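You operate a simulated robot arm through the tools that you are given. There is no shell and no other tool. Be economical: measure what you need, move in short steps, check, and stop when the job is done.

Carry out the task below with a simulated two-armed robot. There is one attempt and no reset: what you move stays moved.

TASK
On the board top, fold the press cloth in half.

The check looks at the end state, three seconds after you hand in, the way a careful person would. Anything else that was tipped, shoved, dropped, spilled or broken makes it a failure. Flat cloth is picked up by pressing the open fingertips on it (5 to 10 N) and closing them slowly along it; thin cloth reads only 2 to 8 mm in the jaws.

THE ROBOT
Two 7-joint arms with two-finger parallel grippers on one trunk, on a base that drives. Base frame: it is fixed to the floor where the robot stands at the start and does not move with it; the origin is under the middle of the robot, x ahead of it, y to its left, z up. Units: mm, degrees, N and s.
The left shoulder is at the start at [70, 134, 1176], the right one opposite. Places, roughly: board top [500, 0, 900]. Payload 1.57 kg a hand.
Tool frame (each hand has its own): the origin (TCP) lies between the finger pads and is the grasp point; the fingertips stand 30 mm ahead of it; z points along the fingers, y is the line along which they close. Largest opening 80 mm; finger width 17, thickness 12; the body of the gripper, 40 by 82 mm, starts 80 mm behind the TCP.
Orientation is told as [roll, pitch, yaw] about the base's x, y, z axes, in that order, counted from this pose: with the fingers straight down and closing along the base's y, the tool's x points along the base's -x, its y along +y and its z along -z.

THE INTERFACE
- The arms move only by the tool play_rows. It takes "left_increments", "right_increments" or both (then of equal length, played together; a hand with none holds still); each is a list of rows, each a list of 7 numbers: the shift along the tool's x, y, z in mm, then the turn, a rotation vector about the tool's x, y, z in degrees, then the opening, from 0 (shut) to 1 (fully open). In form: [[x, y, z, ax, ay, az, gripper], ...]. A call has 1 to 10 rows; each row is the pose to reach, as a shift and turn from the pose commanded when the call began, along the tool's axes at that moment. Each row takes 0.2 s and may step no farther than 50 mm and 8.6 degrees from the row before; otherwise, or with a gripper value out of range, the whole call is refused. A pose out of reach is approached as far as the arm can. The call stops where the force on the tool passes 40 N (or 10 N more than at its start, if that is more) or the arm is blocked; 0.2 s more then pass. Each finger travels about 153 mm/s and halts on what it meets, pressing with about 29 N; the grip force reading is that of the motor and also rises with nothing between the fingers. The clock runs only during rows and for 0.2 s after the last one: add rows that repeat a pose to give the fingers time. It gives the time, the measured TCP pose, the force on the tool (base axes), the opening and the grip force at its end, in the units of the frame above (readings bear some noise), and new pictures: "show" is both (left out), scene, wrist or none (wrist: the cameras of the hands that moved).
- Cameras (640 x 400 px; columns grow to the right, rows downward): "scene" is now at [136.6, -25.6, 1372.1]; the picture's right is [-0.20, -0.98, 0.00], its down [-0.75, 0.15, -0.65] and it looks along [0.63, -0.13, -0.76] (base axes); focal length 278 px, centre (320, 200). "left" rides on the left gripper at [72, 7, -122] in its tool frame; the picture's right is [-0.09, 1.00, 0.00], its down [-0.84, -0.08, -0.54] and it looks along [-0.54, -0.05, 0.84] (tool axes); focal length 238 px, centre (320, 200). "right" rides on the right gripper at [72, -7, -122] in its tool frame; the picture's right is [0.09, 1.00, 0.00], its down [-0.84, 0.08, -0.54] and it looks along [-0.54, 0.05, 0.84] (tool axes); focal length 238 px, centre (320, 200). There is no depth. A picture from a camera that has moved, and an enlarged one, comes with that camera's place and axes in the base frame and with its lens. The place of the scene camera against the robot may be out by one fixed shift of up to 25 mm in any direction.
- lift_body(by): slides the trunk up (or, below 0, down) by that many mm; the arms and the scene camera ride with it, the base frame stays. It gives what a move gives, with no picture.
- steer(legs): drives the robot by 1 to 6 legs, each [ahead, left, turn to the left] in mm, mm and degrees, along the robot's own axes; the way and the turn of a leg run together, so that a leg with both is an arc; at most 1500 mm and 180 degrees a leg. The arms and the cameras ride along, it lands a little off, and it stops where it bumps. It gives what a move gives, and a new picture of the scene camera.
- turn_head(pan, tilt): turns the head with the scene camera to pan (to the left, within 86 degrees either way) and tilt (down, from -29 to 69), counted from straight ahead of the robot. It gives what a move gives, and a new picture of the scene camera.
- inspect(camera, box): a new picture of the part [left, top, right, bottom] of that camera's present view, enlarged. It takes no simulated time.
- hand_in(): hands the job in; it is judged then, once.

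Work in short steps. Places have to be worked out from the pictures, the camera data and where the tool is seen: move nearer, look again, correct. Check each grasp and each placing, and mend what went wrong. You have 120 turns and 170 pictures in all, those below and enlarged ones among them. Open the grippers and draw the arms clear of the work before you hand the job in, unless the task says otherwise; then end with one line.

The tools are called after "Request:" by a JSON object that holds its "op" and its "data". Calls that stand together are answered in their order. play_rows: Moves the arms, as the interface text tells. Its arguments: {"type":"object","properties":{"left_increments":{"type":"array"},"right_increments":{"type":"array"},"show":{"type":"string","enum":["both","scene","wrist","none"]}},"required":[]} The other tools are called the same way: lift_body (by) slides the trunk up or down; steer (legs) drives the base; turn_head (pan, tilt) turns the head that bears the scene camera; inspect (camera, box) takes an enlarged picture of a part of a camera's view; hand_in () hands the job in.

At the start:

```text
time: 0.0
left_tcp_pos: [434.6, 159.1, 1123.6]
left_tool_rot: [0.0, 0.1, 0.0]
left_ft_force: [-0.1, 0.3, 0.2]
left_width: 79.7
left_grip_force: 0.0
right_tcp_pos: [428.7, -135.1, 1147.3]
right_tool_rot: [0.0, -0.1, 0.0]
right_ft_force: [0.5, 0.7, 0.1]
right_width: 80.0
right_grip_force: 0.0
trunk travel left (down, up): [-750.0, 190.0]
robot x, y, heading: [5.2, -1.3, -0.1]
head pan, tilt: [-11.6, 49.6]
```

scene: 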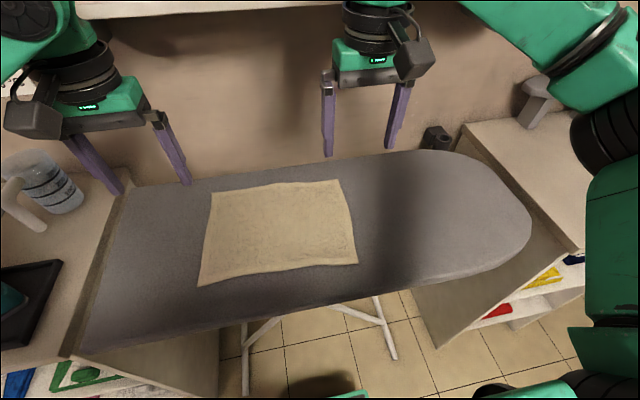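
right: 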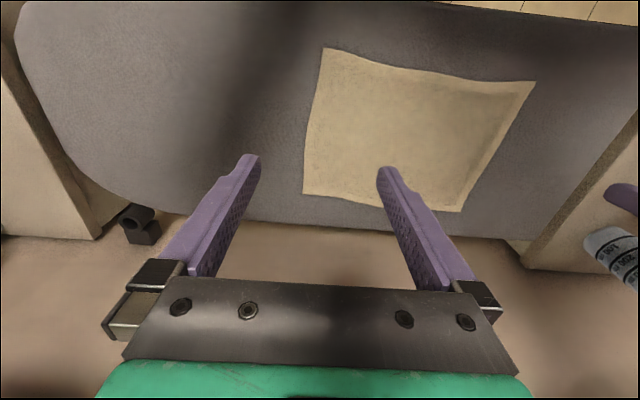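
left: 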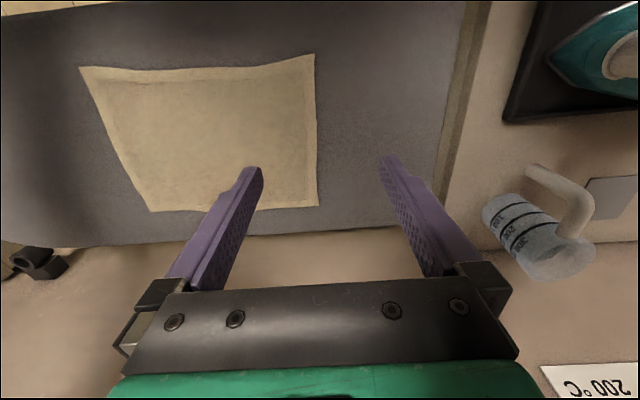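

The two wrist views agree: the cloth corners are about NL [370,158], NR [357,-139], FL [597,141] and FR [581,-153], so it measures about 226 x 297 mm. I'll fold the far edge onto the near edge with both hands, starting by hovering over the far corners.

Request:
{"op": "play_rows", "data": {"left_increments": [[-25, -8, 27, 0, 0, 0, 0.8], [-51, -15, 55, 0, 0, 0, 0.6], [-76, -23, 82, 0, 0, 0, 0.5], [-102, -31, 109, 0, 0, 0, 0.5], [-127, -38, 136, 0, 0, 0, 0.5], [-152, -46, 164, 0, 0, 0, 0.5], [-152, -46, 164, 0, 0, 0, 0.5]], "right_increments": [[-24, 2, 31, 0, 0, 0, 0.8], [-48, 3, 62, 0, 0, 0, 0.6], [-72, 5, 94, 0, 0, 0, 0.5], [-96, 7, 125, 0, 0, 0, 0.5], [-119, 8, 156, 0, 0, 0, 0.5], [-143, 10, 187, 0, 0, 0, 0.5], [-143, 10, 187, 0, 0, 0, 0.5]]}}

```text
time: 1.6
left_tcp_pos: [586.5, 113.5, 961.2]
left_tool_rot: [0.1, 0.0, -0.1]
left_ft_force: [-0.5, 0.0, 0.4]
left_width: 40.0
left_grip_force: 0.1
right_tcp_pos: [571.9, -126.1, 959.6]
right_tool_rot: [-0.1, -0.1, 0.1]
right_ft_force: [-0.3, -0.7, -0.1]
right_width: 39.8
right_grip_force: 0.0
trunk travel left (down, up): [-750.0, 190.0]
robot x, y, heading: [-2.0, 1.0, 0.1]
head pan, tilt: [-11.6, 49.6]
camera scene: at [135.5, -25.5, 1372.2], right [-0.2, -0.98, 0.0], down [-0.75, 0.15, -0.65], along [0.63, -0.13, -0.76], focal length 278 px, centre (320, 200)
camera right: at [499.2, -131.9, 1082.0], right [-0.09, 1.0, 0.0], down [0.84, 0.08, 0.54], along [0.54, 0.05, -0.84], focal length 238 px, centre (320, 200)
camera left: at [514.8, 120.7, 1082.9], right [0.09, 1.0, 0.0], down [0.84, -0.08, 0.54], along [0.54, -0.05, -0.84], focal length 238 px, centre (320, 200)
```

scene: 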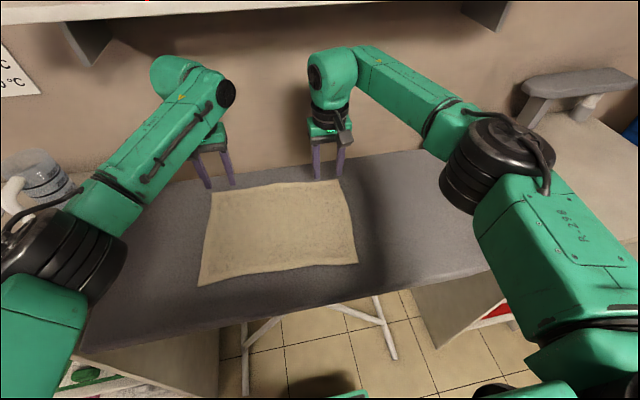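
right: 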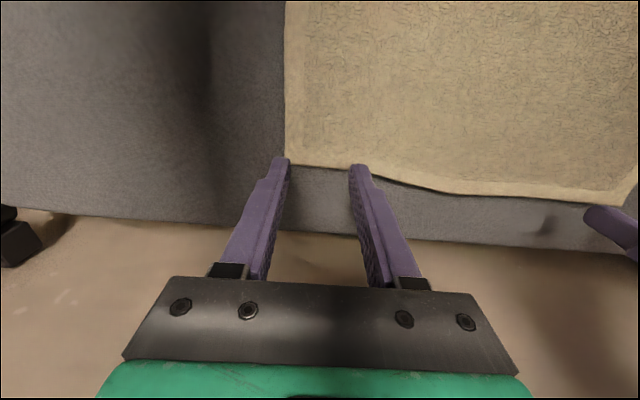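
left: 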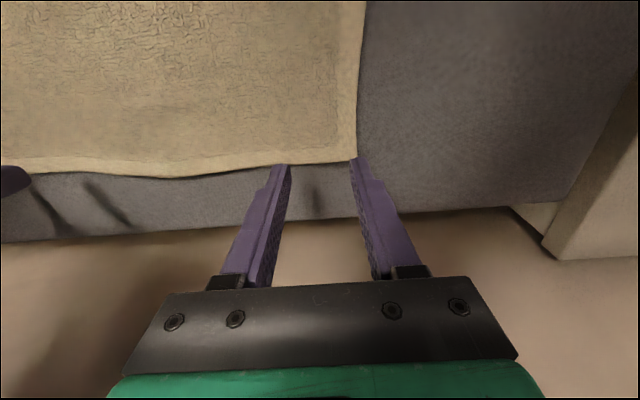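

The fingertips are close to the far corners (FL about [595,146], FR about [584,-153]). I'll shift both hands slightly inward and come down to just above the board.

Request:
{"op": "play_rows", "data": {"left_increments": [[5, -5, 8, 0, 0, 0, 0.5], [5, -5, 16, 0, 0, 0, 0.5], [5, -5, 21, 0, 0, 0, 0.5], [5, -5, 24, 0, 0, 0, 0.5]], "right_increments": [[3, 8, 8, 0, 0, 0, 0.5], [3, 8, 16, 0, 0, 0, 0.5], [3, 8, 21, 0, 0, 0, 0.5], [3, 8, 24, 0, 0, 0, 0.5]], "show": "wrist"}}

```text
time: 2.6
left_tcp_pos: [582.6, 107.8, 937.1]
left_tool_rot: [-0.1, 0.0, -0.1]
left_ft_force: [0.2, 0.1, 0.1]
left_width: 40.1
left_grip_force: 0.1
right_tcp_pos: [568.4, -118.0, 935.7]
right_tool_rot: [0.0, 0.0, 0.0]
right_ft_force: [-0.1, -0.6, 0.2]
right_width: 40.1
right_grip_force: 0.1
trunk travel left (down, up): [-750.0, 190.0]
robot x, y, heading: [1.4, -4.7, 0.0]
head pan, tilt: [-11.6, 49.6]
camera right: at [497.1, -124.0, 1058.4], right [-0.09, 1.0, 0.0], down [0.84, 0.08, 0.54], along [0.54, 0.05, -0.84], focal length 238 px, centre (320, 200)
camera left: at [511.0, 115.2, 1058.5], right [0.09, 1.0, 0.0], down [0.84, -0.08, 0.54], along [0.54, -0.05, -0.84], focal length 238 px, centre (320, 200)
```

right: 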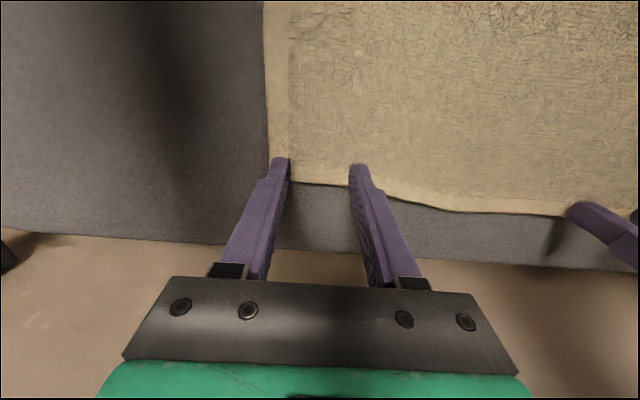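
left: 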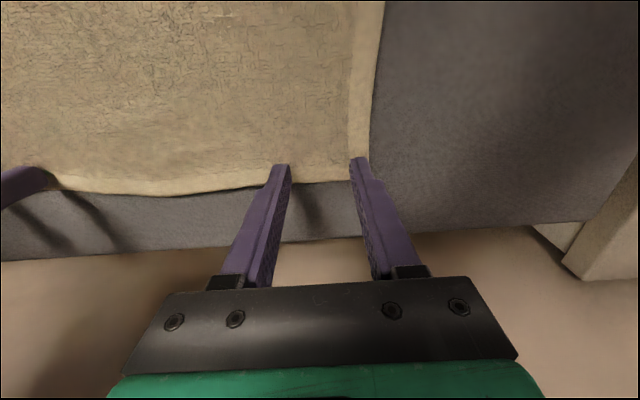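

The fingertips are above the cloth corners and not touching yet. I'll descend in small steps and watch the force.

Request:
{"op": "play_rows", "data": {"left_increments": [[0, 0, 2, 0, 0, 0, 0.5], [0, 0, 4, 0, 0, 0, 0.5], [0, 0, 5, 0, 0, 0, 0.5]], "right_increments": [[0, 0, 2, 0, 0, 0, 0.5], [0, 0, 3, 0, 0, 0, 0.5], [0, 0, 4, 0, 0, 0, 0.5]], "show": "none"}}

```text
time: 3.4
left_tcp_pos: [580.4, 108.5, 933.9]
left_tool_rot: [0.0, -0.4, -0.1]
left_ft_force: [4.6, -0.5, 11.9]
left_width: 40.1
left_grip_force: 0.2
right_tcp_pos: [568.6, -118.7, 932.9]
right_tool_rot: [0.0, -0.1, 0.0]
right_ft_force: [3.2, 2.4, 5.5]
right_width: 40.1
right_grip_force: 0.1
trunk travel left (down, up): [-750.0, 190.0]
robot x, y, heading: [-0.2, -1.7, -0.1]
head pan, tilt: [-11.6, 49.6]
```

Both hands are touching: 12 N on the left, 5.5 N on the right. I'll ease the left up a little and the right down slightly, then close slowly.

Request:
{"op": "play_rows", "data": {"left_increments": [[0, 0, -1, 0, 0, 0, 0.45], [0, 0, -1, 0, 0, 0, 0.39], [0, 0, -1, 0, 0, 0, 0.33], [0, 0, -1, 0, 0, 0, 0.27], [0, 0, -1, 0, 0, 0, 0.21], [0, 0, -1, 0, 0, 0, 0.15], [0, 0, -1, 0, 0, 0, 0.09], [0, 0, -1, 0, 0, 0, 0.04], [0, 0, -1, 0, 0, 0, 0], [0, 0, -1, 0, 0, 0, 0]], "right_increments": [[0, 0, 0.6, 0, 0, 0, 0.45], [0, 0, 0.6, 0, 0, 0, 0.39], [0, 0, 0.6, 0, 0, 0, 0.33], [0, 0, 0.6, 0, 0, 0, 0.27], [0, 0, 0.6, 0, 0, 0, 0.21], [0, 0, 0.6, 0, 0, 0, 0.15], [0, 0, 0.6, 0, 0, 0, 0.09], [0, 0, 0.6, 0, 0, 0, 0.04], [0, 0, 0.6, 0, 0, 0, 0], [0, 0, 0.6, 0, 0, 0, 0]], "show": "wrist"}}

```text
time: 5.6
left_tcp_pos: [579.4, 107.7, 932.9]
left_tool_rot: [0.1, -0.2, 0.0]
left_ft_force: [-2.6, -6.4, 6.1]
left_width: 5.5
left_grip_force: 25.9
right_tcp_pos: [564.7, -116.7, 933.5]
right_tool_rot: [0.0, -0.2, 0.0]
right_ft_force: [-0.2, 5.9, 9.7]
right_width: 3.9
right_grip_force: 24.9
trunk travel left (down, up): [-750.0, 190.0]
robot x, y, heading: [-2.5, -2.4, -0.0]
head pan, tilt: [-11.6, 49.6]
camera right: at [493.8, -124.2, 1055.3], right [-0.09, 1.0, 0.0], down [0.84, 0.08, 0.54], along [0.54, 0.05, -0.84], focal length 238 px, centre (320, 200)
camera left: at [507.5, 114.7, 1055.0], right [0.09, 1.0, 0.0], down [0.84, -0.08, 0.54], along [0.54, -0.05, -0.84], focal length 238 px, centre (320, 200)
```

right: 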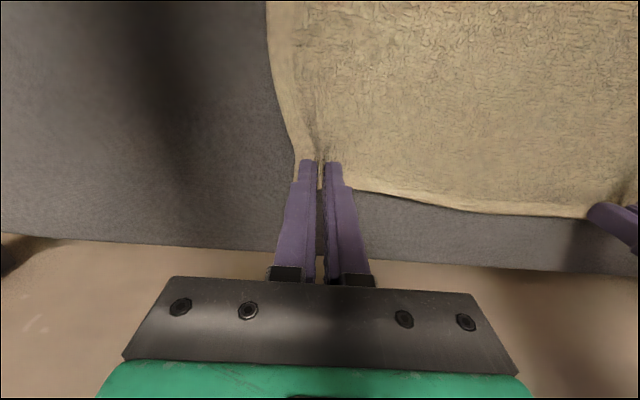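
left: 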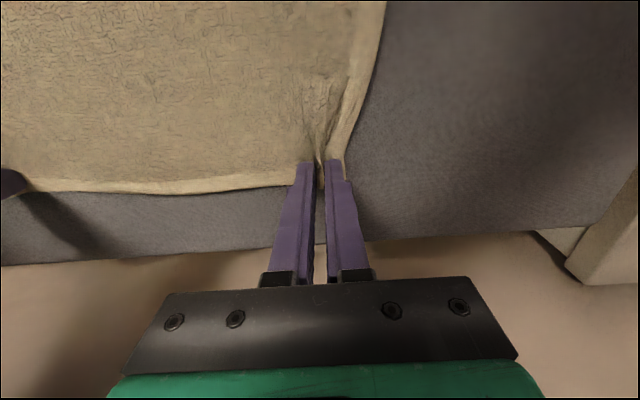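

Both grips hold cloth (5.5 and 3.9 mm). I'll lift both hands together along the first part of the folding arc, then check.

Request:
{"op": "play_rows", "data": {"left_increments": [[0.5, 0, -8, 0, 0, 0, 0], [1.5, 0, -16, 0, 0, 0, 0], [4, 0, -24, 0, 0, 0, 0], [6, 1, -32, 0, 0, 0, 0], [9, 1, -40, 0, 0, 0, 0], [13, 1, -47, 0, 0, 0, 0], [18, 1, -54, 0, 0, 0, 0], [23, 1, -60, 0, 0, 0, 0]], "right_increments": [[0.5, 0, -8, 0, 0, 0, 0], [1.5, 0, -16, 0, 0, 0, 0], [4, 0, -24, 0, 0, 0, 0], [6, 1, -32, 0, 0, 0, 0], [9, 1, -40, 0, 0, 0, 0], [13, 1, -47, 0, 0, 0, 0], [18, 1, -54, 0, 0, 0, 0], [23, 1, -60, 0, 0, 0, 0]]}}

```text
time: 7.4
left_tcp_pos: [558.3, 109.5, 991.7]
left_tool_rot: [0.0, 0.0, 0.0]
left_ft_force: [-1.1, -5.5, 0.4]
left_width: 4.3
left_grip_force: 24.9
right_tcp_pos: [544.9, -115.6, 992.5]
right_tool_rot: [0.0, 0.0, -0.1]
right_ft_force: [0.1, 4.9, -0.2]
right_width: 3.9
right_grip_force: 24.6
trunk travel left (down, up): [-750.0, 190.0]
robot x, y, heading: [0.6, 1.8, -0.0]
head pan, tilt: [-11.6, 49.6]
camera scene: at [136.0, -25.3, 1372.2], right [-0.2, -0.98, 0.0], down [-0.75, 0.15, -0.65], along [0.63, -0.13, -0.76], focal length 278 px, centre (320, 200)
camera right: at [473.6, -122.1, 1114.9], right [-0.09, 1.0, 0.0], down [0.84, 0.08, 0.54], along [0.54, 0.05, -0.84], focal length 238 px, centre (320, 200)
camera left: at [487.7, 116.4, 1113.7], right [0.09, 1.0, 0.0], down [0.84, -0.08, 0.54], along [0.54, -0.05, -0.84], focal length 238 px, centre (320, 200)
```

scene: 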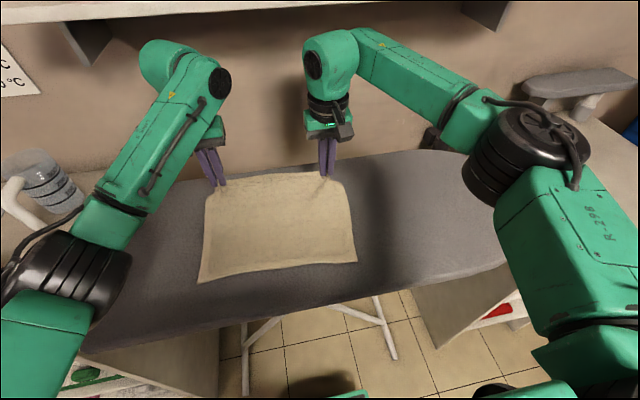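
right: 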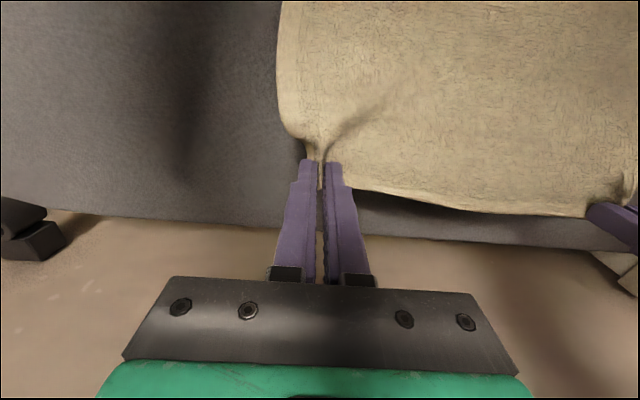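
left: 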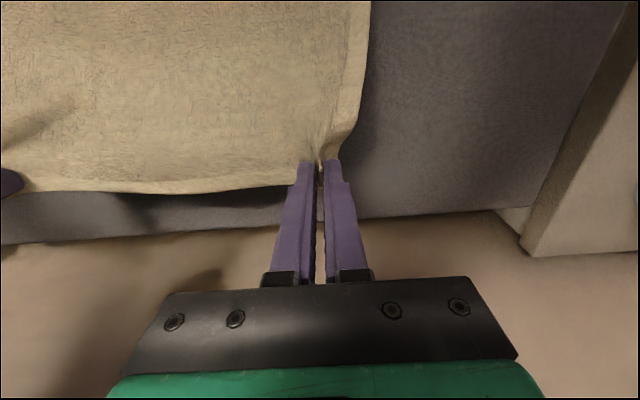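

The far edge is lifting cleanly. About 5 N of sideways tension shows the hands pull against each other, so I'll ease them inward 3 mm each. I'll carry on over the top of the arc, tilting the fingers forward so the flap turns over.

Request:
{"op": "play_rows", "data": {"left_increments": [[6, -3, -6, 0, 0, 0, 0], [14, -3, -12, 0, -4, 0, 0], [27, -3, -18.7, 0, -8, 0, 0], [40, -2, -24.3, 0, -12, 0, 0], [54, -1, -28, 0, -16, 0, 0], [69, -1, -31.4, 0, -19, 0, 0], [83, 0, -32, 0, -22, 0, 0], [98, 1, -31, 0, -25, 0, 0], [112, 1, -28.5, 0, -28, 0, 0], [125, 2, -24, 0, -30, 0, 0]], "right_increments": [[6, 3, -6, 0, 0, 0, 0], [14, 3, -12, 0, -4, 0, 0], [27, 4, -18.7, 0, -8, 0, 0], [40, 5, -24.3, 0, -12, 0, 0], [54, 5, -28, 0, -16, 0, 0], [69, 6, -31.4, 0, -19, 0, 0], [83, 7, -32, 0, -22, 0, 0], [97, 8, -31, 0, -25, 0, 0], [110, 8, -28.5, 0, -28, 0, 0], [122, 9, -24, 0, -30, 0, 0]]}}

```text
time: 9.6
left_tcp_pos: [432.6, 111.8, 1017.2]
left_tool_rot: [0.0, -30.1, 0.0]
left_ft_force: [-0.3, -2.5, 0.6]
left_width: 4.4
left_grip_force: 25.2
right_tcp_pos: [423.4, -107.4, 1016.9]
right_tool_rot: [0.0, -30.1, 0.0]
right_ft_force: [0.2, 1.6, -0.5]
right_width: 4.1
right_grip_force: 24.4
trunk travel left (down, up): [-750.0, 190.0]
robot x, y, heading: [-3.2, 2.6, -0.2]
head pan, tilt: [-11.6, 49.6]
camera scene: at [135.5, -25.5, 1372.3], right [-0.2, -0.98, 0.0], down [-0.75, 0.15, -0.65], along [0.63, -0.13, -0.76], focal length 278 px, centre (320, 200)
camera right: at [299.9, -114.4, 1085.7], right [-0.08, 1.0, -0.05], down [0.45, 0.08, 0.89], along [0.89, 0.05, -0.46], focal length 238 px, centre (320, 200)
camera left: at [309.1, 118.5, 1086.0], right [0.08, 1.0, 0.05], down [0.45, -0.08, 0.89], along [0.89, -0.05, -0.46], focal length 238 px, centre (320, 200)
```

scene: 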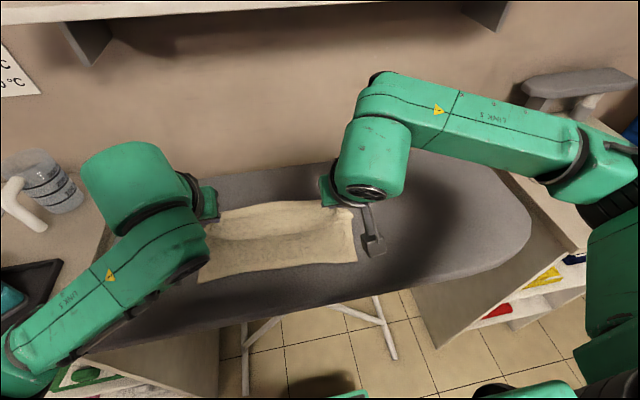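
right: 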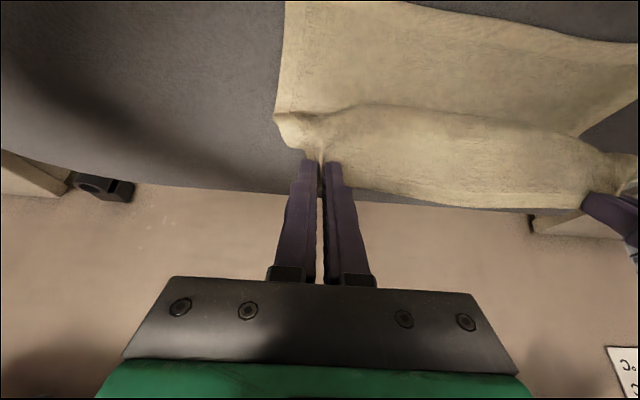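
left: 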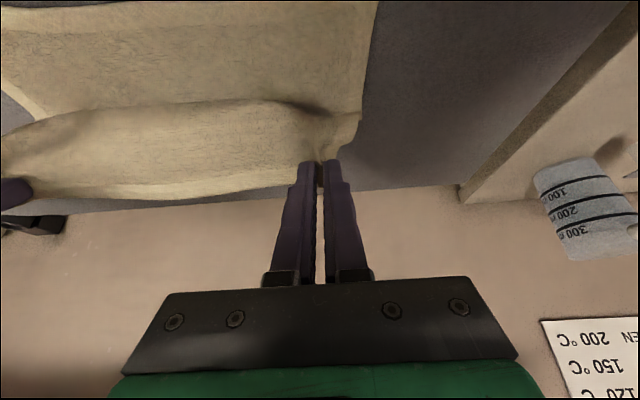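

The flap is following well. I'll continue down the near side of the arc, tilting to 45°, and stop about 25 mm above the cloth to check alignment.

Request:
{"op": "play_rows", "data": {"left_increments": [[18.2, 1, -2.4, 0, -4, 0, 0], [38.2, 2, -0.8, 0, -8, 0, 0], [56.6, 3, 4, 0, -12, 0, 0], [73.2, 4, 10.8, 0, -15, 0, 0], [83.9, 5, 17.4, 0, -15, 0, 0], [92.9, 6, 24.9, 0, -15, 0, 0]], "right_increments": [[18.2, 1, -2.4, 0, -4, 0, 0], [38.2, 2, -0.8, 0, -8, 0, 0], [56.6, 3, 4, 0, -12, 0, 0], [73.2, 3, 10.8, 0, -15, 0, 0], [83.9, 4, 17.4, 0, -15, 0, 0], [92.9, 4, 24.9, 0, -15, 0, 0]]}}

```text
time: 10.7
left_tcp_pos: [419.6, 179.1, 1017.2]
left_tool_rot: [26.5, -53.5, -17.4]
left_ft_force: [-0.3, -0.3, 0.0]
left_width: 0.0
left_grip_force: 21.2
left hand out of reach, approached as far as the arm can: row 4, 5
right_tcp_pos: [372.7, -102.1, 976.7]
right_tool_rot: [-0.2, -43.6, -0.1]
right_ft_force: [0.2, -0.7, -0.2]
right_width: 3.6
right_grip_force: 24.7
right hand out of reach, approached as far as the arm can: row 4, 5
trunk travel left (down, up): [-750.0, 190.0]
robot x, y, heading: [-0.7, -0.4, 0.2]
head pan, tilt: [-11.6, 49.6]
stopped in row 5 (left hand): the arm was blocked; the commanded pose is now the measured one
camera scene: at [137.8, -23.7, 1372.0], right [-0.2, -0.98, 0.0], down [-0.75, 0.15, -0.65], along [0.63, -0.13, -0.76], focal length 278 px, centre (320, 200)
camera right: at [236.6, -109.1, 1015.7], right [-0.06, 1.0, -0.06], down [0.23, 0.08, 0.97], along [0.97, 0.05, -0.24], focal length 238 px, centre (320, 200)
camera left: at [279.5, 173.6, 1025.4], right [-0.02, 0.94, 0.34], down [0.04, -0.34, 0.94], along [1.0, 0.03, -0.03], focal length 238 px, centre (320, 200)
```

scene: 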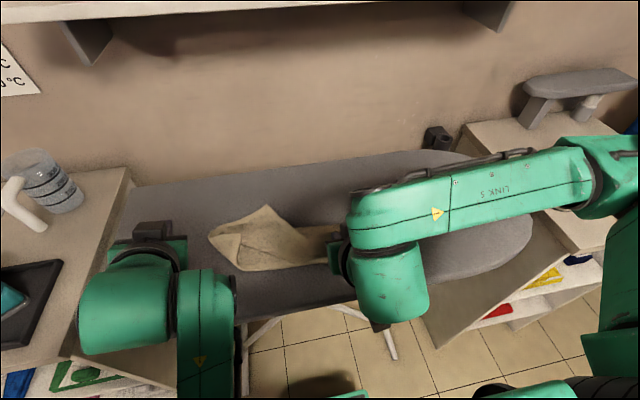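
right: 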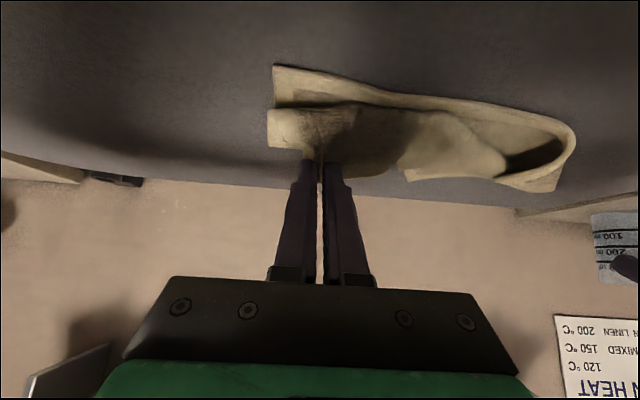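
left: 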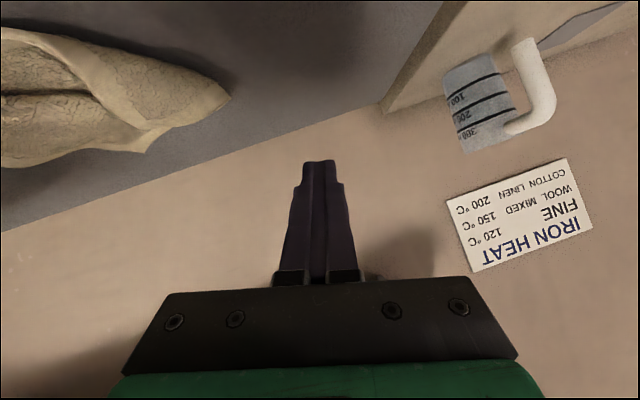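

The 45° tilt was beyond reach on the left: that hand twisted and lost its corner, while the right still holds. I'll bring the left back upright and clear first.

Request:
{"op": "play_rows", "data": {"left_increments": [[-8, 3.6, -3.7, 2, 6.9, -0.4, 0], [-16, 7.2, -7.4, 4.1, 13.9, -0.9, 0], [-24, 10.8, -11.1, 6.1, 20.8, -1.3, 0], [-32, 14.4, -14.8, 8.2, 27.8, -1.8, 0], [-40, 18, -18.5, 10.2, 34.7, -2.2, 0], [-48, 21.6, -22.2, 12.2, 41.6, -2.6, 0], [-56, 25.2, -25.9, 14.3, 48.6, -3, 0], [-64, 28.8, -29.6, 16.3, 55.5, -3.5, 0.3], [-64, 28.8, -29.6, 16.3, 55.5, -3.5, 0.5]], "show": "both"}}

```text
time: 11.3
left_tcp_pos: [420.9, 214.6, 1029.5]
left_tool_rot: [29.1, -38.1, -16.1]
left_ft_force: [0.2, -0.4, -0.6]
left_width: 0.0
left_grip_force: 21.1
left hand out of reach, approached as far as the arm can: row 3
right_tcp_pos: [371.8, -104.8, 975.6]
right_tool_rot: [-0.1, -43.6, -0.2]
right_ft_force: [0.2, 0.2, -0.1]
right_width: 3.9
right_grip_force: 24.9
trunk travel left (down, up): [-750.0, 190.0]
robot x, y, heading: [-1.1, -0.6, -0.0]
head pan, tilt: [-11.6, 49.6]
stopped in row 3 (left hand): the arm was blocked; the commanded pose is now the measured one
camera scene: at [137.8, -25.7, 1372.0], right [-0.2, -0.98, 0.0], down [-0.75, 0.15, -0.65], along [0.63, -0.13, -0.76], focal length 278 px, centre (320, 200)
camera left: at [286.4, 197.5, 1072.2], right [0.02, 0.9, 0.44], down [0.28, -0.43, 0.86], along [0.96, 0.1, -0.26], focal length 238 px, centre (320, 200)
```

scene: 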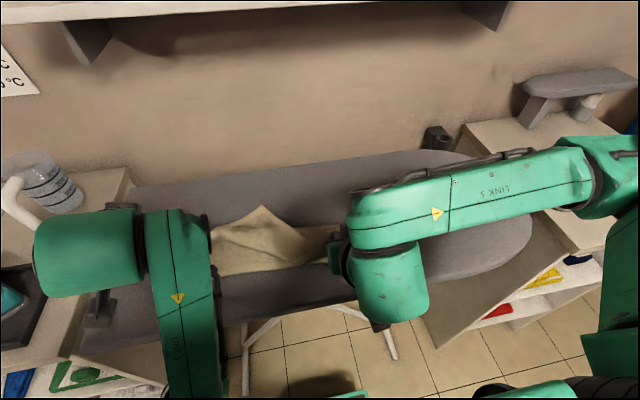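
left: 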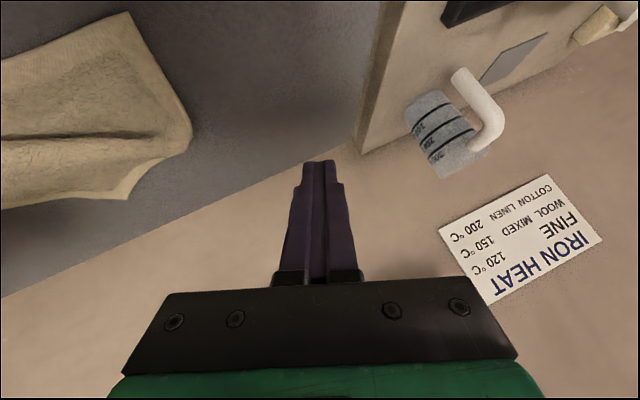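

The left arm is near an awkward joint configuration, so I'll move it forward and up while unwinding the tilt more slowly.

Request:
{"op": "play_rows", "data": {"left_increments": [[-5, -0.5, -1.6, 0.6, 1, -0.1, 0], [-10, -1, -3.3, 1.5, 2.5, -0.3, 0], [-15, -1.5, -5, 3, 5, -0.6, 0], [-20, -2, -7, 4.5, 8, -1, 0], [-26, -2.5, -9, 6, 11, -1.5, 0], [-32, -3, -11, 8, 14, -2, 0], [-38, -3.5, -13, 10, 17.5, -2.5, 0], [-44, -4, -15, 12, 21, -3, 0]], "show": "scene"}}

```text
time: 12.4
left_tcp_pos: [428.4, 251.8, 1047.5]
left_tool_rot: [32.9, -28.8, -12.7]
left_ft_force: [-0.2, -0.5, 0.2]
left_width: 0.1
left_grip_force: 21.2
left hand out of reach, approached as far as the arm can: row 5
right_tcp_pos: [372.6, -103.5, 977.1]
right_tool_rot: [-0.1, -43.6, -0.1]
right_ft_force: [-0.8, 0.7, 0.3]
right_width: 3.7
right_grip_force: 24.2
trunk travel left (down, up): [-750.0, 190.0]
robot x, y, heading: [-3.3, -2.5, 0.1]
head pan, tilt: [-11.6, 49.6]
stopped in row 5 (left hand): the arm was blocked; the commanded pose is now the measured one
camera scene: at [137.3, -25.5, 1372.0], right [-0.2, -0.98, 0.0], down [-0.75, 0.15, -0.65], along [0.63, -0.13, -0.76], focal length 278 px, centre (320, 200)
```

scene: 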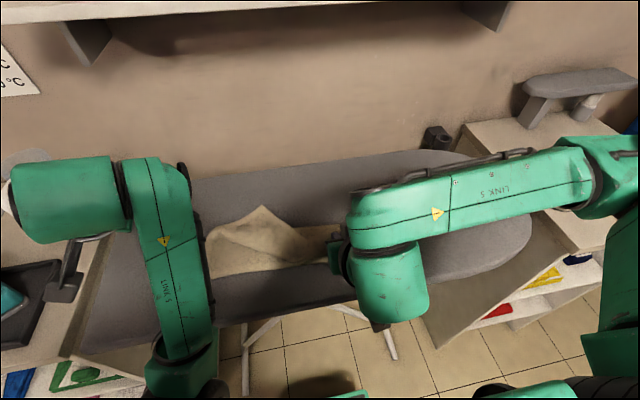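

The hand drifts left instead of following, as if the joints are still reconfiguring. I'll hold it still for a moment and see where it settles.

Request:
{"op": "play_rows", "data": {"left_increments": [[0, 0, -3, 0, 0, 0, 0], [0, 0, -3, 0, 0, 0, 0], [0, 0, -3, 0, 0, 0, 0]], "show": "none"}}

```text
time: 13.2
left_tcp_pos: [425.3, 252.9, 1051.1]
left_tool_rot: [33.5, -28.5, -13.0]
left_ft_force: [0.5, 0.3, -0.1]
left_width: 0.2
left_grip_force: 21.1
right_tcp_pos: [371.7, -103.9, 977.4]
right_tool_rot: [0.0, -43.7, 0.0]
right_ft_force: [-0.3, 0.1, -0.1]
right_width: 3.7
right_grip_force: 24.7
trunk travel left (down, up): [-750.0, 190.0]
robot x, y, heading: [1.5, 2.3, 0.3]
head pan, tilt: [-11.6, 49.6]
```

Pure translation works, so I'll move the left hand forward and up without turning, to get away from the limit.

Request:
{"op": "play_rows", "data": {"left_increments": [[-14, 3, 1, 0, 0, 0, 0], [-28, 5.5, 2, 0, 0, 0, 0], [-42, 8, 2.7, 0, 0, 0, 0], [-57, 11, 3.6, 0, 0, 0, 0], [-71, 14, 4.5, 0, 0, 0, 0], [-85, 16.6, 5.4, 0, 0, 0, 0], [-100, 19.5, 6.3, 0, 0, 0, 0], [-114, 22, 7.2, 0, 0, 0, 0]], "show": "scene"}}

```text
time: 15.0
left_tcp_pos: [526.7, 248.9, 1109.9]
left_tool_rot: [32.7, -28.7, -12.8]
left_ft_force: [0.2, -0.6, -0.1]
left_width: 0.0
left_grip_force: 21.1
right_tcp_pos: [371.3, -104.5, 976.5]
right_tool_rot: [0.0, -43.6, -0.1]
right_ft_force: [0.4, 0.3, 0.1]
right_width: 3.6
right_grip_force: 24.3
trunk travel left (down, up): [-750.0, 190.0]
robot x, y, heading: [0.8, -3.2, 0.1]
head pan, tilt: [-11.6, 49.6]
camera scene: at [136.9, -25.7, 1372.1], right [-0.2, -0.98, 0.0], down [-0.75, 0.15, -0.65], along [0.63, -0.13, -0.76], focal length 278 px, centre (320, 200)
```

scene: 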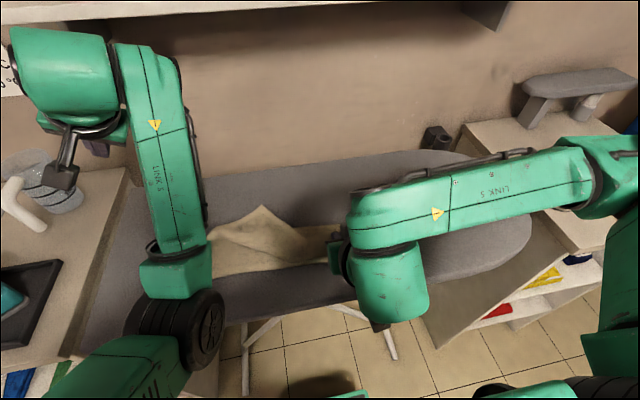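

That worked. Now I'll unwind the left hand's rotation here, where there is room.

Request:
{"op": "play_rows", "data": {"left_increments": [[0, 0, 0, 3.6, 3.9, -0.5, 0], [0, 0, 0, 7.2, 7.8, -1, 0], [0, 0, 0, 10.8, 11.7, -1.5, 0], [0, 0, 0, 14.4, 15.6, -2, 0], [0, 0, 0, 18, 19.5, -2.5, 0], [0, 0, 0, 21.5, 23.5, -3, 0], [0, 0, 0, 25, 27.4, -3.5, 0], [0, 0, 0, 28.7, 31.3, -4, 0]], "show": "scene"}}

```text
time: 16.8
left_tcp_pos: [533.2, 256.3, 1111.0]
left_tool_rot: [-0.1, 0.0, 0.0]
left_ft_force: [0.5, 1.0, -0.1]
left_width: 0.0
left_grip_force: 21.4
left hand out of reach, approached as far as the arm can: row 3, 4, 5, 6, 7, 8
right_tcp_pos: [372.2, -104.5, 976.8]
right_tool_rot: [0.0, -43.7, 0.0]
right_ft_force: [0.3, 0.0, 0.5]
right_width: 3.8
right_grip_force: 25.1
trunk travel left (down, up): [-750.0, 190.0]
robot x, y, heading: [0.8, -2.1, -0.2]
head pan, tilt: [-11.6, 49.6]
camera scene: at [136.2, -25.7, 1372.1], right [-0.2, -0.98, 0.0], down [-0.75, 0.15, -0.65], along [0.63, -0.13, -0.76], focal length 278 px, centre (320, 200)
```

scene: 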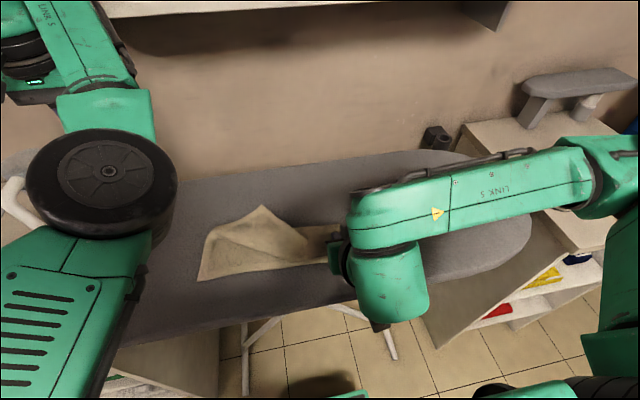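

The left hand is upright again. Now I'll finish the right side: lower the right-held corner toward the near-right corner while easing the tilt to about 25°.

Request:
{"op": "play_rows", "data": {"right_increments": [[4, 0, 3, 0, 3, 0, 0], [9, 0, 6, 0, 6, 0, 0], [14, 0, 9.5, 0, 9, 0, 0], [19, 0, 13, 0, 12, 0, 0], [25, 0, 17, 0, 15, 0, 0], [31, 0, 21.6, 0, 18.6, 0, 0]]}}

```text
time: 18.2
left_tcp_pos: [535.0, 255.0, 1111.0]
left_tool_rot: [0.0, 0.2, 0.0]
left_ft_force: [0.0, -0.2, -0.3]
left_width: 0.0
left_grip_force: 21.3
right_tcp_pos: [365.0, -105.4, 939.9]
right_tool_rot: [0.1, -25.1, -0.1]
right_ft_force: [1.8, -0.2, 3.4]
right_width: 3.5
right_grip_force: 24.4
trunk travel left (down, up): [-750.0, 190.0]
robot x, y, heading: [1.2, -5.2, -0.0]
head pan, tilt: [-11.6, 49.6]
camera scene: at [137.0, -25.7, 1372.2], right [-0.2, -0.98, 0.0], down [-0.75, 0.15, -0.65], along [0.63, -0.13, -0.76], focal length 278 px, centre (320, 200)
camera right: at [248.7, -111.2, 1020.7], right [-0.08, 1.0, -0.04], down [0.53, 0.08, 0.85], along [0.84, 0.05, -0.53], focal length 238 px, centre (320, 200)
```

scene: 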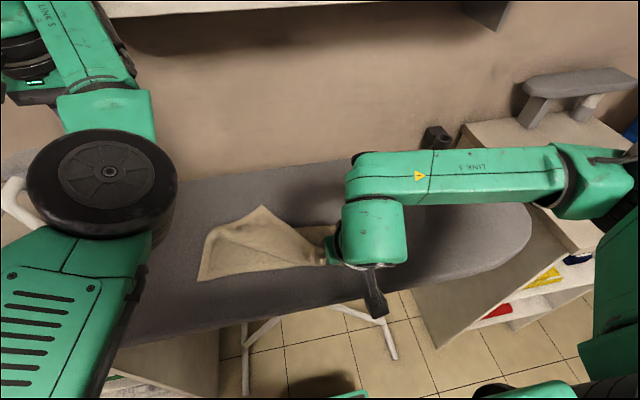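
right: 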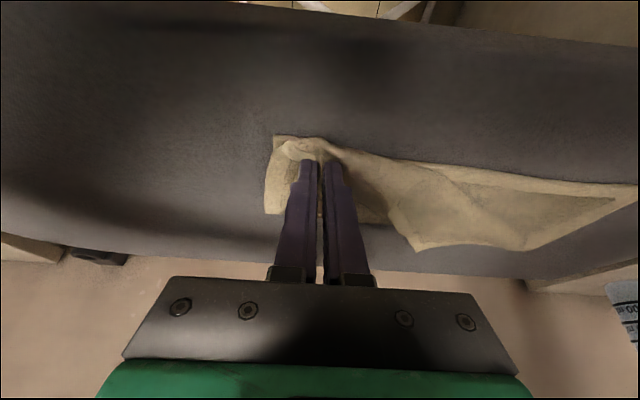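

The right fingers have touched down (3.4 N) beside the near-right corner at about [362,-137], which hasn't moved. I'll release gently and draw back up along the fingers.

Request:
{"op": "play_rows", "data": {"right_increments": [[0, 0, 0, 0, 0, 0, 0.1], [0, 0, 0, 0, 0, 0, 0.2], [0, 0, 0, 0, 0, 0, 0.25], [0, 0, -10, 0, 0, 0, 0.25], [0, 0, -30, 0, 0, 0, 0.25], [0, 0, -60, 0, 0, 0, 0.25], [-15, 0, -90, 0, 5, 0, 0.25], [-30, 0, -120, 0, 10, 0, 0.25]]}}

```text
time: 20.0
left_tcp_pos: [534.5, 255.8, 1110.9]
left_tool_rot: [-0.1, 0.1, 0.1]
left_ft_force: [0.9, 0.3, 0.1]
left_width: 0.0
left_grip_force: 21.4
right_tcp_pos: [342.1, -103.8, 1061.3]
right_tool_rot: [0.0, -15.0, -0.1]
right_ft_force: [0.9, 0.2, 0.4]
right_width: 19.9
right_grip_force: 0.0
trunk travel left (down, up): [-750.0, 190.0]
robot x, y, heading: [-1.2, 3.0, 0.1]
head pan, tilt: [-11.6, 49.6]
camera scene: at [137.1, -25.2, 1372.0], right [-0.2, -0.98, 0.0], down [-0.75, 0.15, -0.65], along [0.63, -0.13, -0.76], focal length 278 px, centre (320, 200)
camera right: at [240.9, -111.1, 1160.7], right [-0.09, 1.0, -0.02], down [0.67, 0.08, 0.74], along [0.74, 0.05, -0.67], focal length 238 px, centre (320, 200)
```

scene: 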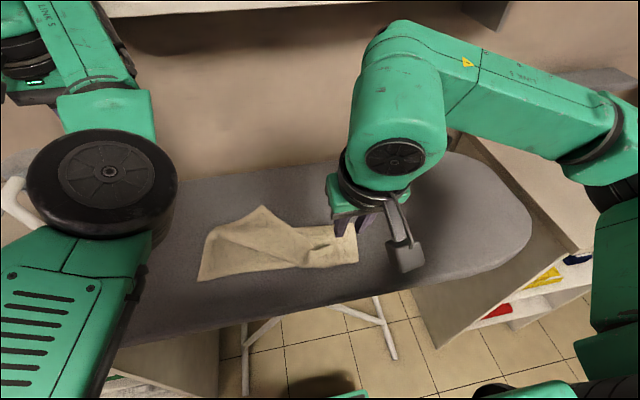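
right: 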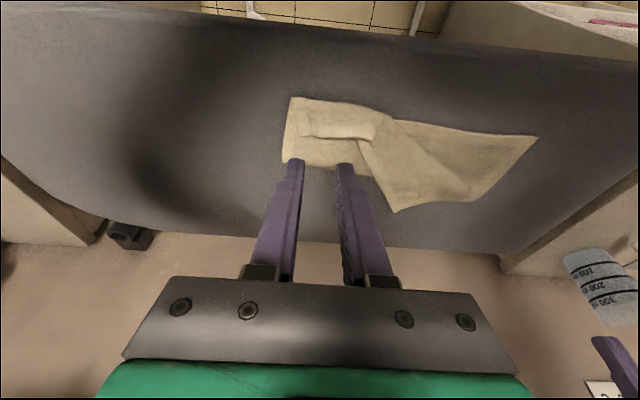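

The right part is laid down. I'll pull the right hand aside for a clear view of the cloth.

Request:
{"op": "play_rows", "data": {"right_increments": [[0, -40, -10, 0, 3, 0, 0.3], [0, -80, -20, 0, 6, 0, 0.4], [0, -120, -30, 0, 9, 0, 0.5], [0, -160, -40, 0, 12, 0, 0.5], [0, -180, -50, 0, 15, 0, 0.5]], "show": "none"}}

Request:
{"op": "inspect", "data": {"camera": "scene", "box": [180, 180, 380, 305]}}

Request:
{"op": "inspect", "data": {"camera": "left", "box": [0, 0, 640, 400]}}

```text
time: 21.2
left_tcp_pos: [533.8, 255.8, 1112.1]
left_tool_rot: [-0.1, 0.1, 0.0]
left_ft_force: [0.8, 0.2, -0.2]
left_width: 0.0
left_grip_force: 21.1
right_tcp_pos: [326.4, -286.0, 1109.1]
right_tool_rot: [0.2, 0.0, -0.2]
right_ft_force: [0.0, -0.5, -0.5]
right_width: 39.9
right_grip_force: 0.2
trunk travel left (down, up): [-750.0, 190.0]
robot x, y, heading: [2.2, -0.5, 0.2]
head pan, tilt: [-11.6, 49.6]
```

```text
3.20 times, centred on (280, 242) of scene
camera zoom: at [136.3, -25.7, 1372.1], right [-0.2, -0.98, 0.0], down [-0.75, 0.15, -0.65], along [0.63, -0.13, -0.76], focal length 890 px, centre (448, 64)
```

zoom: 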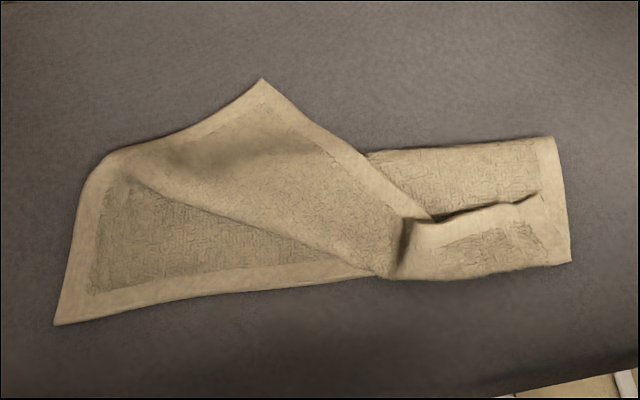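

```text
1.00 times, centred on (320, 200) of left
camera zoom: at [462.0, 262.7, 1232.6], right [0.09, 1.0, 0.0], down [0.84, -0.08, 0.54], along [0.54, -0.05, -0.84], focal length 238 px, centre (320, 200)
```

zoom: 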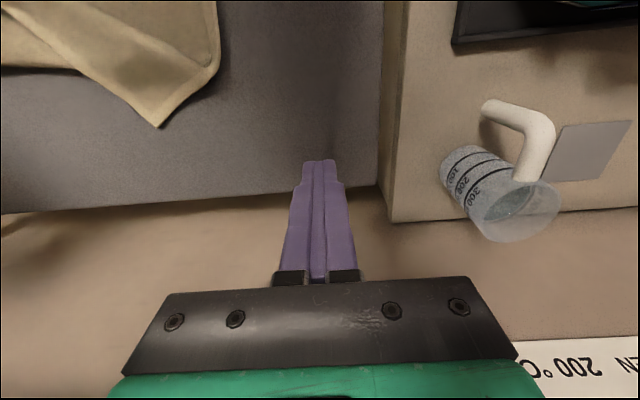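

The right half is folded over. The far-left corner flopped back and its tip now lies at about [535,37]. I'll bring the left hand over that tip to pick it up again.

Request:
{"op": "play_rows", "data": {"left_increments": [[2, -30, 5, 0, 0, 0, 0.1], [4, -60, 15, 0, 0, 0, 0.2], [6, -90, 30, 0, 0, 0, 0.3], [8, -120, 50, 0, 0, 0, 0.4], [10, -150, 72, 0, 0, 0, 0.4], [13, -180, 98, 0, 0, 0, 0.4], [15, -205, 122, 0, 0, 0, 0.4], [17, -219, 142, 0, 0, 0, 0.4]]}}

```text
time: 23.0
left_tcp_pos: [540.0, 33.5, 954.9]
left_tool_rot: [0.0, -0.2, 0.4]
left_ft_force: [-0.1, 0.0, -0.7]
left_width: 31.7
left_grip_force: 0.1
left hand out of reach, approached as far as the arm can: row 1, 2, 3, 4, 5, 6, 7, 8
right_tcp_pos: [326.1, -285.8, 1110.0]
right_tool_rot: [0.1, -0.1, -0.2]
right_ft_force: [0.2, 0.0, -0.8]
right_width: 39.8
right_grip_force: 0.0
trunk travel left (down, up): [-750.0, 190.0]
robot x, y, heading: [-4.3, 1.9, -0.0]
head pan, tilt: [-11.6, 49.6]
camera scene: at [135.7, -25.3, 1372.2], right [-0.2, -0.98, 0.0], down [-0.75, 0.15, -0.65], along [0.63, -0.13, -0.76], focal length 278 px, centre (320, 200)
camera left: at [468.3, 40.4, 1076.9], right [0.09, 1.0, 0.0], down [0.84, -0.07, 0.54], along [0.54, -0.05, -0.84], focal length 238 px, centre (320, 200)
```

scene: 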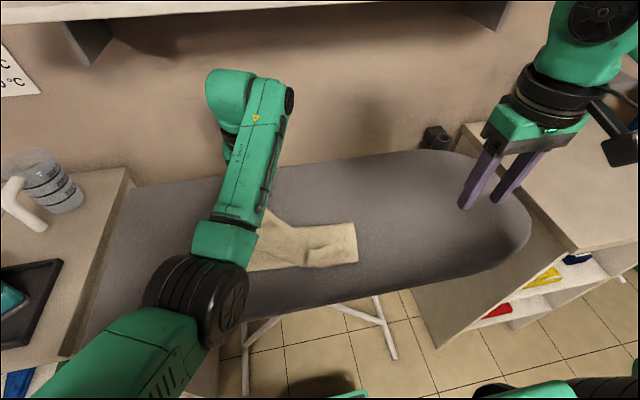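
left: 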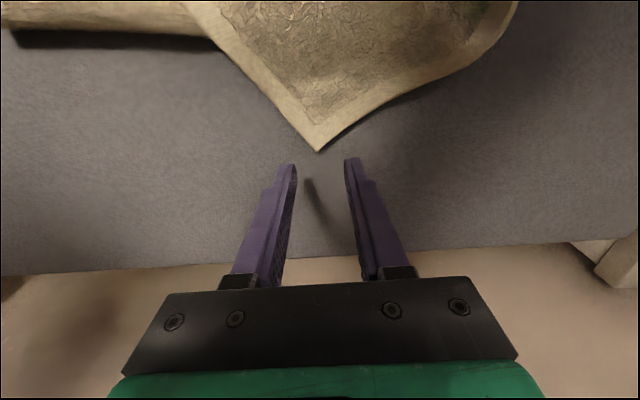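

The left hand is sitting about 25 mm off its command, though the tip of the cloth is clearly seen at [534,33]. I'll test whether the hand follows a small shift back toward the robot.

Request:
{"op": "play_rows", "data": {"left_increments": [[8, 0, 0, 0, 0, 0, 0.4], [16, 0, 0, 0, 0, 0, 0.4], [20, 0, 0, 0, 0, 0, 0.4], [20, 0, 0, 0, 0, 0, 0.4]], "show": "wrist"}}

```text
time: 24.0
left_tcp_pos: [538.0, 34.2, 949.5]
left_tool_rot: [0.3, -0.3, 0.6]
left_ft_force: [0.2, 0.6, 0.1]
left_width: 32.0
left_grip_force: 0.0
left hand out of reach, approached as far as the arm can: row 1, 2, 3, 4
right_tcp_pos: [325.5, -285.1, 1110.4]
right_tool_rot: [0.1, -0.2, -0.1]
right_ft_force: [-0.8, -0.2, -0.4]
right_width: 39.9
right_grip_force: 0.1
trunk travel left (down, up): [-750.0, 190.0]
robot x, y, heading: [-3.6, 1.0, 0.2]
head pan, tilt: [-11.6, 49.6]
camera left: at [465.2, 39.3, 1071.6], right [0.08, 1.0, 0.01], down [0.83, -0.07, 0.55], along [0.54, -0.04, -0.84], focal length 238 px, centre (320, 200)
```

left: 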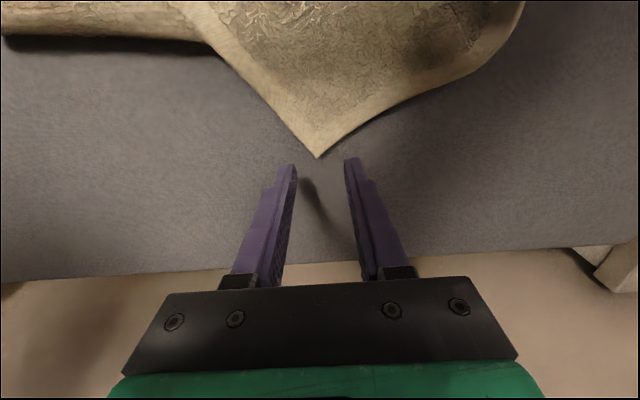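

The left arm is stuck against a joint limit in this configuration. I'll take it up and out, stretched, and try to free it.

Request:
{"op": "play_rows", "data": {"left_increments": [[0, 10, -30, 0, 0, 0, 0.4], [-5, 30, -60, 0, 0, 0, 0.4], [-15, 55, -90, 0, 0, 0, 0.4], [-25, 85, -115, 0, 0, 0, 0.4], [-35, 115, -135, 0, 0, 0, 0.4], [-45, 145, -150, 0, 0, 0, 0.4], [-50, 170, -160, 0, 0, 0, 0.4], [-50, 190, -160, 0, 0, 0, 0.4], [-50, 190, -160, 0, 0, 0, 0.4]], "show": "scene"}}

```text
time: 25.5
left_tcp_pos: [569.0, 174.0, 1021.1]
left_tool_rot: [-0.5, 9.9, -1.8]
left_ft_force: [-0.1, 1.6, 1.1]
left_width: 31.7
left_grip_force: 0.1
left hand out of reach, approached as far as the arm can: row 1, 2, 3, 4
right_tcp_pos: [329.5, -285.8, 1111.6]
right_tool_rot: [-0.2, 0.2, -0.4]
right_ft_force: [-0.8, -0.2, 0.1]
right_width: 40.0
right_grip_force: 0.0
trunk travel left (down, up): [-750.0, 190.0]
robot x, y, heading: [0.3, -0.2, -0.1]
head pan, tilt: [-11.6, 49.6]
stopped in row 7 (left hand): the arm was blocked; the commanded pose is now the measured one
camera scene: at [141.1, -24.2, 1373.9], right [-0.2, -0.98, 0.0], down [-0.75, 0.15, -0.65], along [0.63, -0.13, -0.76], focal length 278 px, centre (320, 200)
```

scene: 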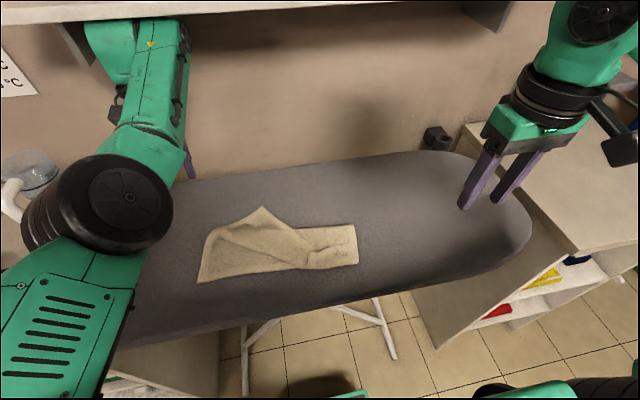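

The arm is blocked and the base was nudged slightly, so the raised wrist is probably touching the shelf. I'll back off down the way it came and look up at the shelf.

Request:
{"op": "play_rows", "data": {"left_increments": [[5, -10, 15, 0, -2, 0, 0.4], [10, -20, 30, 0, -4, 0, 0.4], [15, -30, 45, 0, -6, 0, 0.4], [15, -30, 50, 0, -8, 0, 0.4]], "show": "none"}}

Request:
{"op": "turn_head", "data": {"pan": 15, "tilt": 25}}

```text
time: 26.5
left_tcp_pos: [553.3, 146.9, 974.8]
left_tool_rot: [-0.3, 1.1, -1.3]
left_ft_force: [-0.2, 0.7, 0.0]
left_width: 32.0
left_grip_force: 0.2
left hand out of reach, approached as far as the arm can: row 2, 3, 4
right_tcp_pos: [326.0, -286.6, 1109.9]
right_tool_rot: [0.0, -0.2, -0.2]
right_ft_force: [-1.5, -0.5, 0.3]
right_width: 39.8
right_grip_force: 0.0
trunk travel left (down, up): [-750.0, 190.0]
robot x, y, heading: [-0.7, 1.5, 0.1]
head pan, tilt: [-11.6, 49.6]
```

```text
time: 27.4
left_tcp_pos: [554.3, 147.5, 973.9]
left_tool_rot: [-0.4, 1.1, -1.4]
left_ft_force: [1.0, -0.2, 0.2]
left_width: 32.0
left_grip_force: 0.0
right_tcp_pos: [327.0, -287.1, 1109.7]
right_tool_rot: [0.0, -0.1, -0.2]
right_ft_force: [-1.1, 0.5, 0.5]
right_width: 39.9
right_grip_force: 0.0
trunk travel left (down, up): [-750.0, 190.0]
robot x, y, heading: [-0.9, -0.8, -0.1]
head pan, tilt: [15.0, 25.0]
camera scene: at [150.1, 12.9, 1409.0], right [0.26, -0.97, 0.0], down [-0.41, -0.11, -0.91], along [0.88, 0.23, -0.42], focal length 278 px, centre (320, 200)
```

scene: 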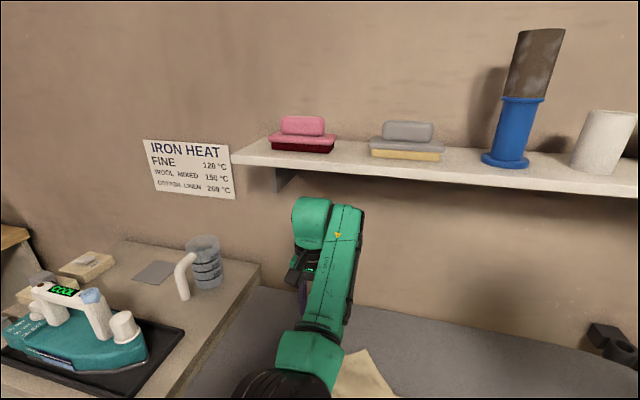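

The shelf items look undisturbed, and I'll keep the wrist away from the shelf from here on. The left arm is badly configured, so the right hand will do the rest: I'll move the left aside, then drive the base back 60 and left 120 mm so the right hand is centred on the cloth.

Request:
{"op": "play_rows", "data": {"left_increments": [[2, 20, 0, 0, 0, 0, 0.4], [4, 40, 0, 0, 0, 0, 0.4], [6, 60, 0, 0, 0, 0, 0.4], [8, 80, 0, 0, 0, 0, 0.4]], "show": "none"}}

Request:
{"op": "turn_head", "data": {"pan": 0, "tilt": 50}}

```text
time: 28.4
left_tcp_pos: [548.0, 228.9, 972.1]
left_tool_rot: [-0.4, 1.1, -1.4]
left_ft_force: [-0.6, 0.6, -0.6]
left_width: 32.0
left_grip_force: 0.1
right_tcp_pos: [326.7, -286.0, 1109.9]
right_tool_rot: [0.0, -0.1, -0.3]
right_ft_force: [0.1, 0.8, 0.4]
right_width: 39.9
right_grip_force: 0.0
trunk travel left (down, up): [-750.0, 190.0]
robot x, y, heading: [0.0, 1.0, -0.2]
head pan, tilt: [15.0, 25.0]
```

```text
time: 29.3
left_tcp_pos: [549.2, 228.2, 973.3]
left_tool_rot: [-0.4, 1.1, -1.5]
left_ft_force: [0.4, -0.2, 0.0]
left_width: 31.8
left_grip_force: 0.1
right_tcp_pos: [326.8, -288.0, 1110.4]
right_tool_rot: [0.0, -0.1, -0.2]
right_ft_force: [-0.5, 0.6, -0.3]
right_width: 40.1
right_grip_force: 0.0
trunk travel left (down, up): [-750.0, 190.0]
robot x, y, heading: [-0.8, -1.0, -0.2]
head pan, tilt: [0.0, 50.0]
camera scene: at [138.0, -10.8, 1371.7], right [0.0, -1.0, 0.0], down [-0.77, 0.0, -0.64], along [0.64, 0.0, -0.77], focal length 278 px, centre (320, 200)
```

scene: 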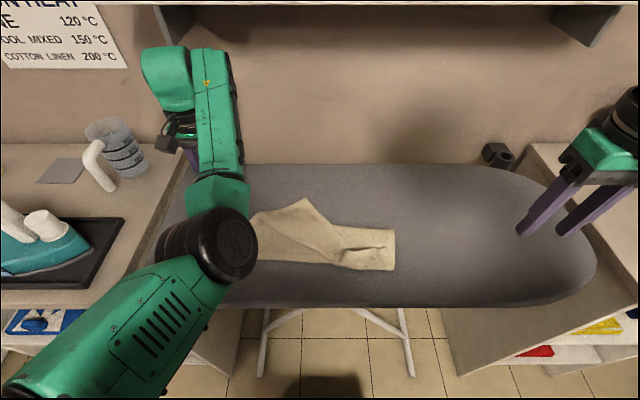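

There's room to move. I'll drive back first, then left.

Request:
{"op": "steer", "data": {"legs": [[-60, 0, 0], [0, 110, 0]]}}

```text
time: 31.1
left_tcp_pos: [487.1, 334.3, 973.5]
left_tool_rot: [-0.4, 1.2, -1.4]
left_ft_force: [0.3, -0.9, 0.4]
left_width: 32.1
left_grip_force: 0.2
right_tcp_pos: [266.2, -179.7, 1109.7]
right_tool_rot: [0.1, -0.1, -0.2]
right_ft_force: [-1.1, -0.6, 0.5]
right_width: 39.8
right_grip_force: 0.0
trunk travel left (down, up): [-750.0, 190.0]
robot x, y, heading: [-61.2, 107.6, 0.1]
head pan, tilt: [0.0, 50.0]
camera scene: at [76.7, 95.5, 1371.8], right [0.0, -1.0, 0.0], down [-0.77, 0.0, -0.64], along [0.64, 0.0, -0.77], focal length 278 px, centre (320, 200)
```

scene: 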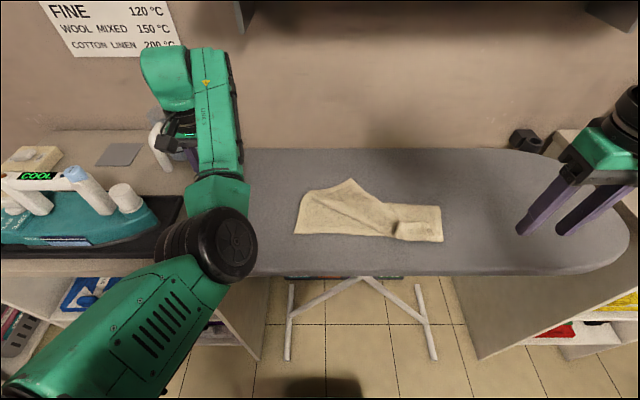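

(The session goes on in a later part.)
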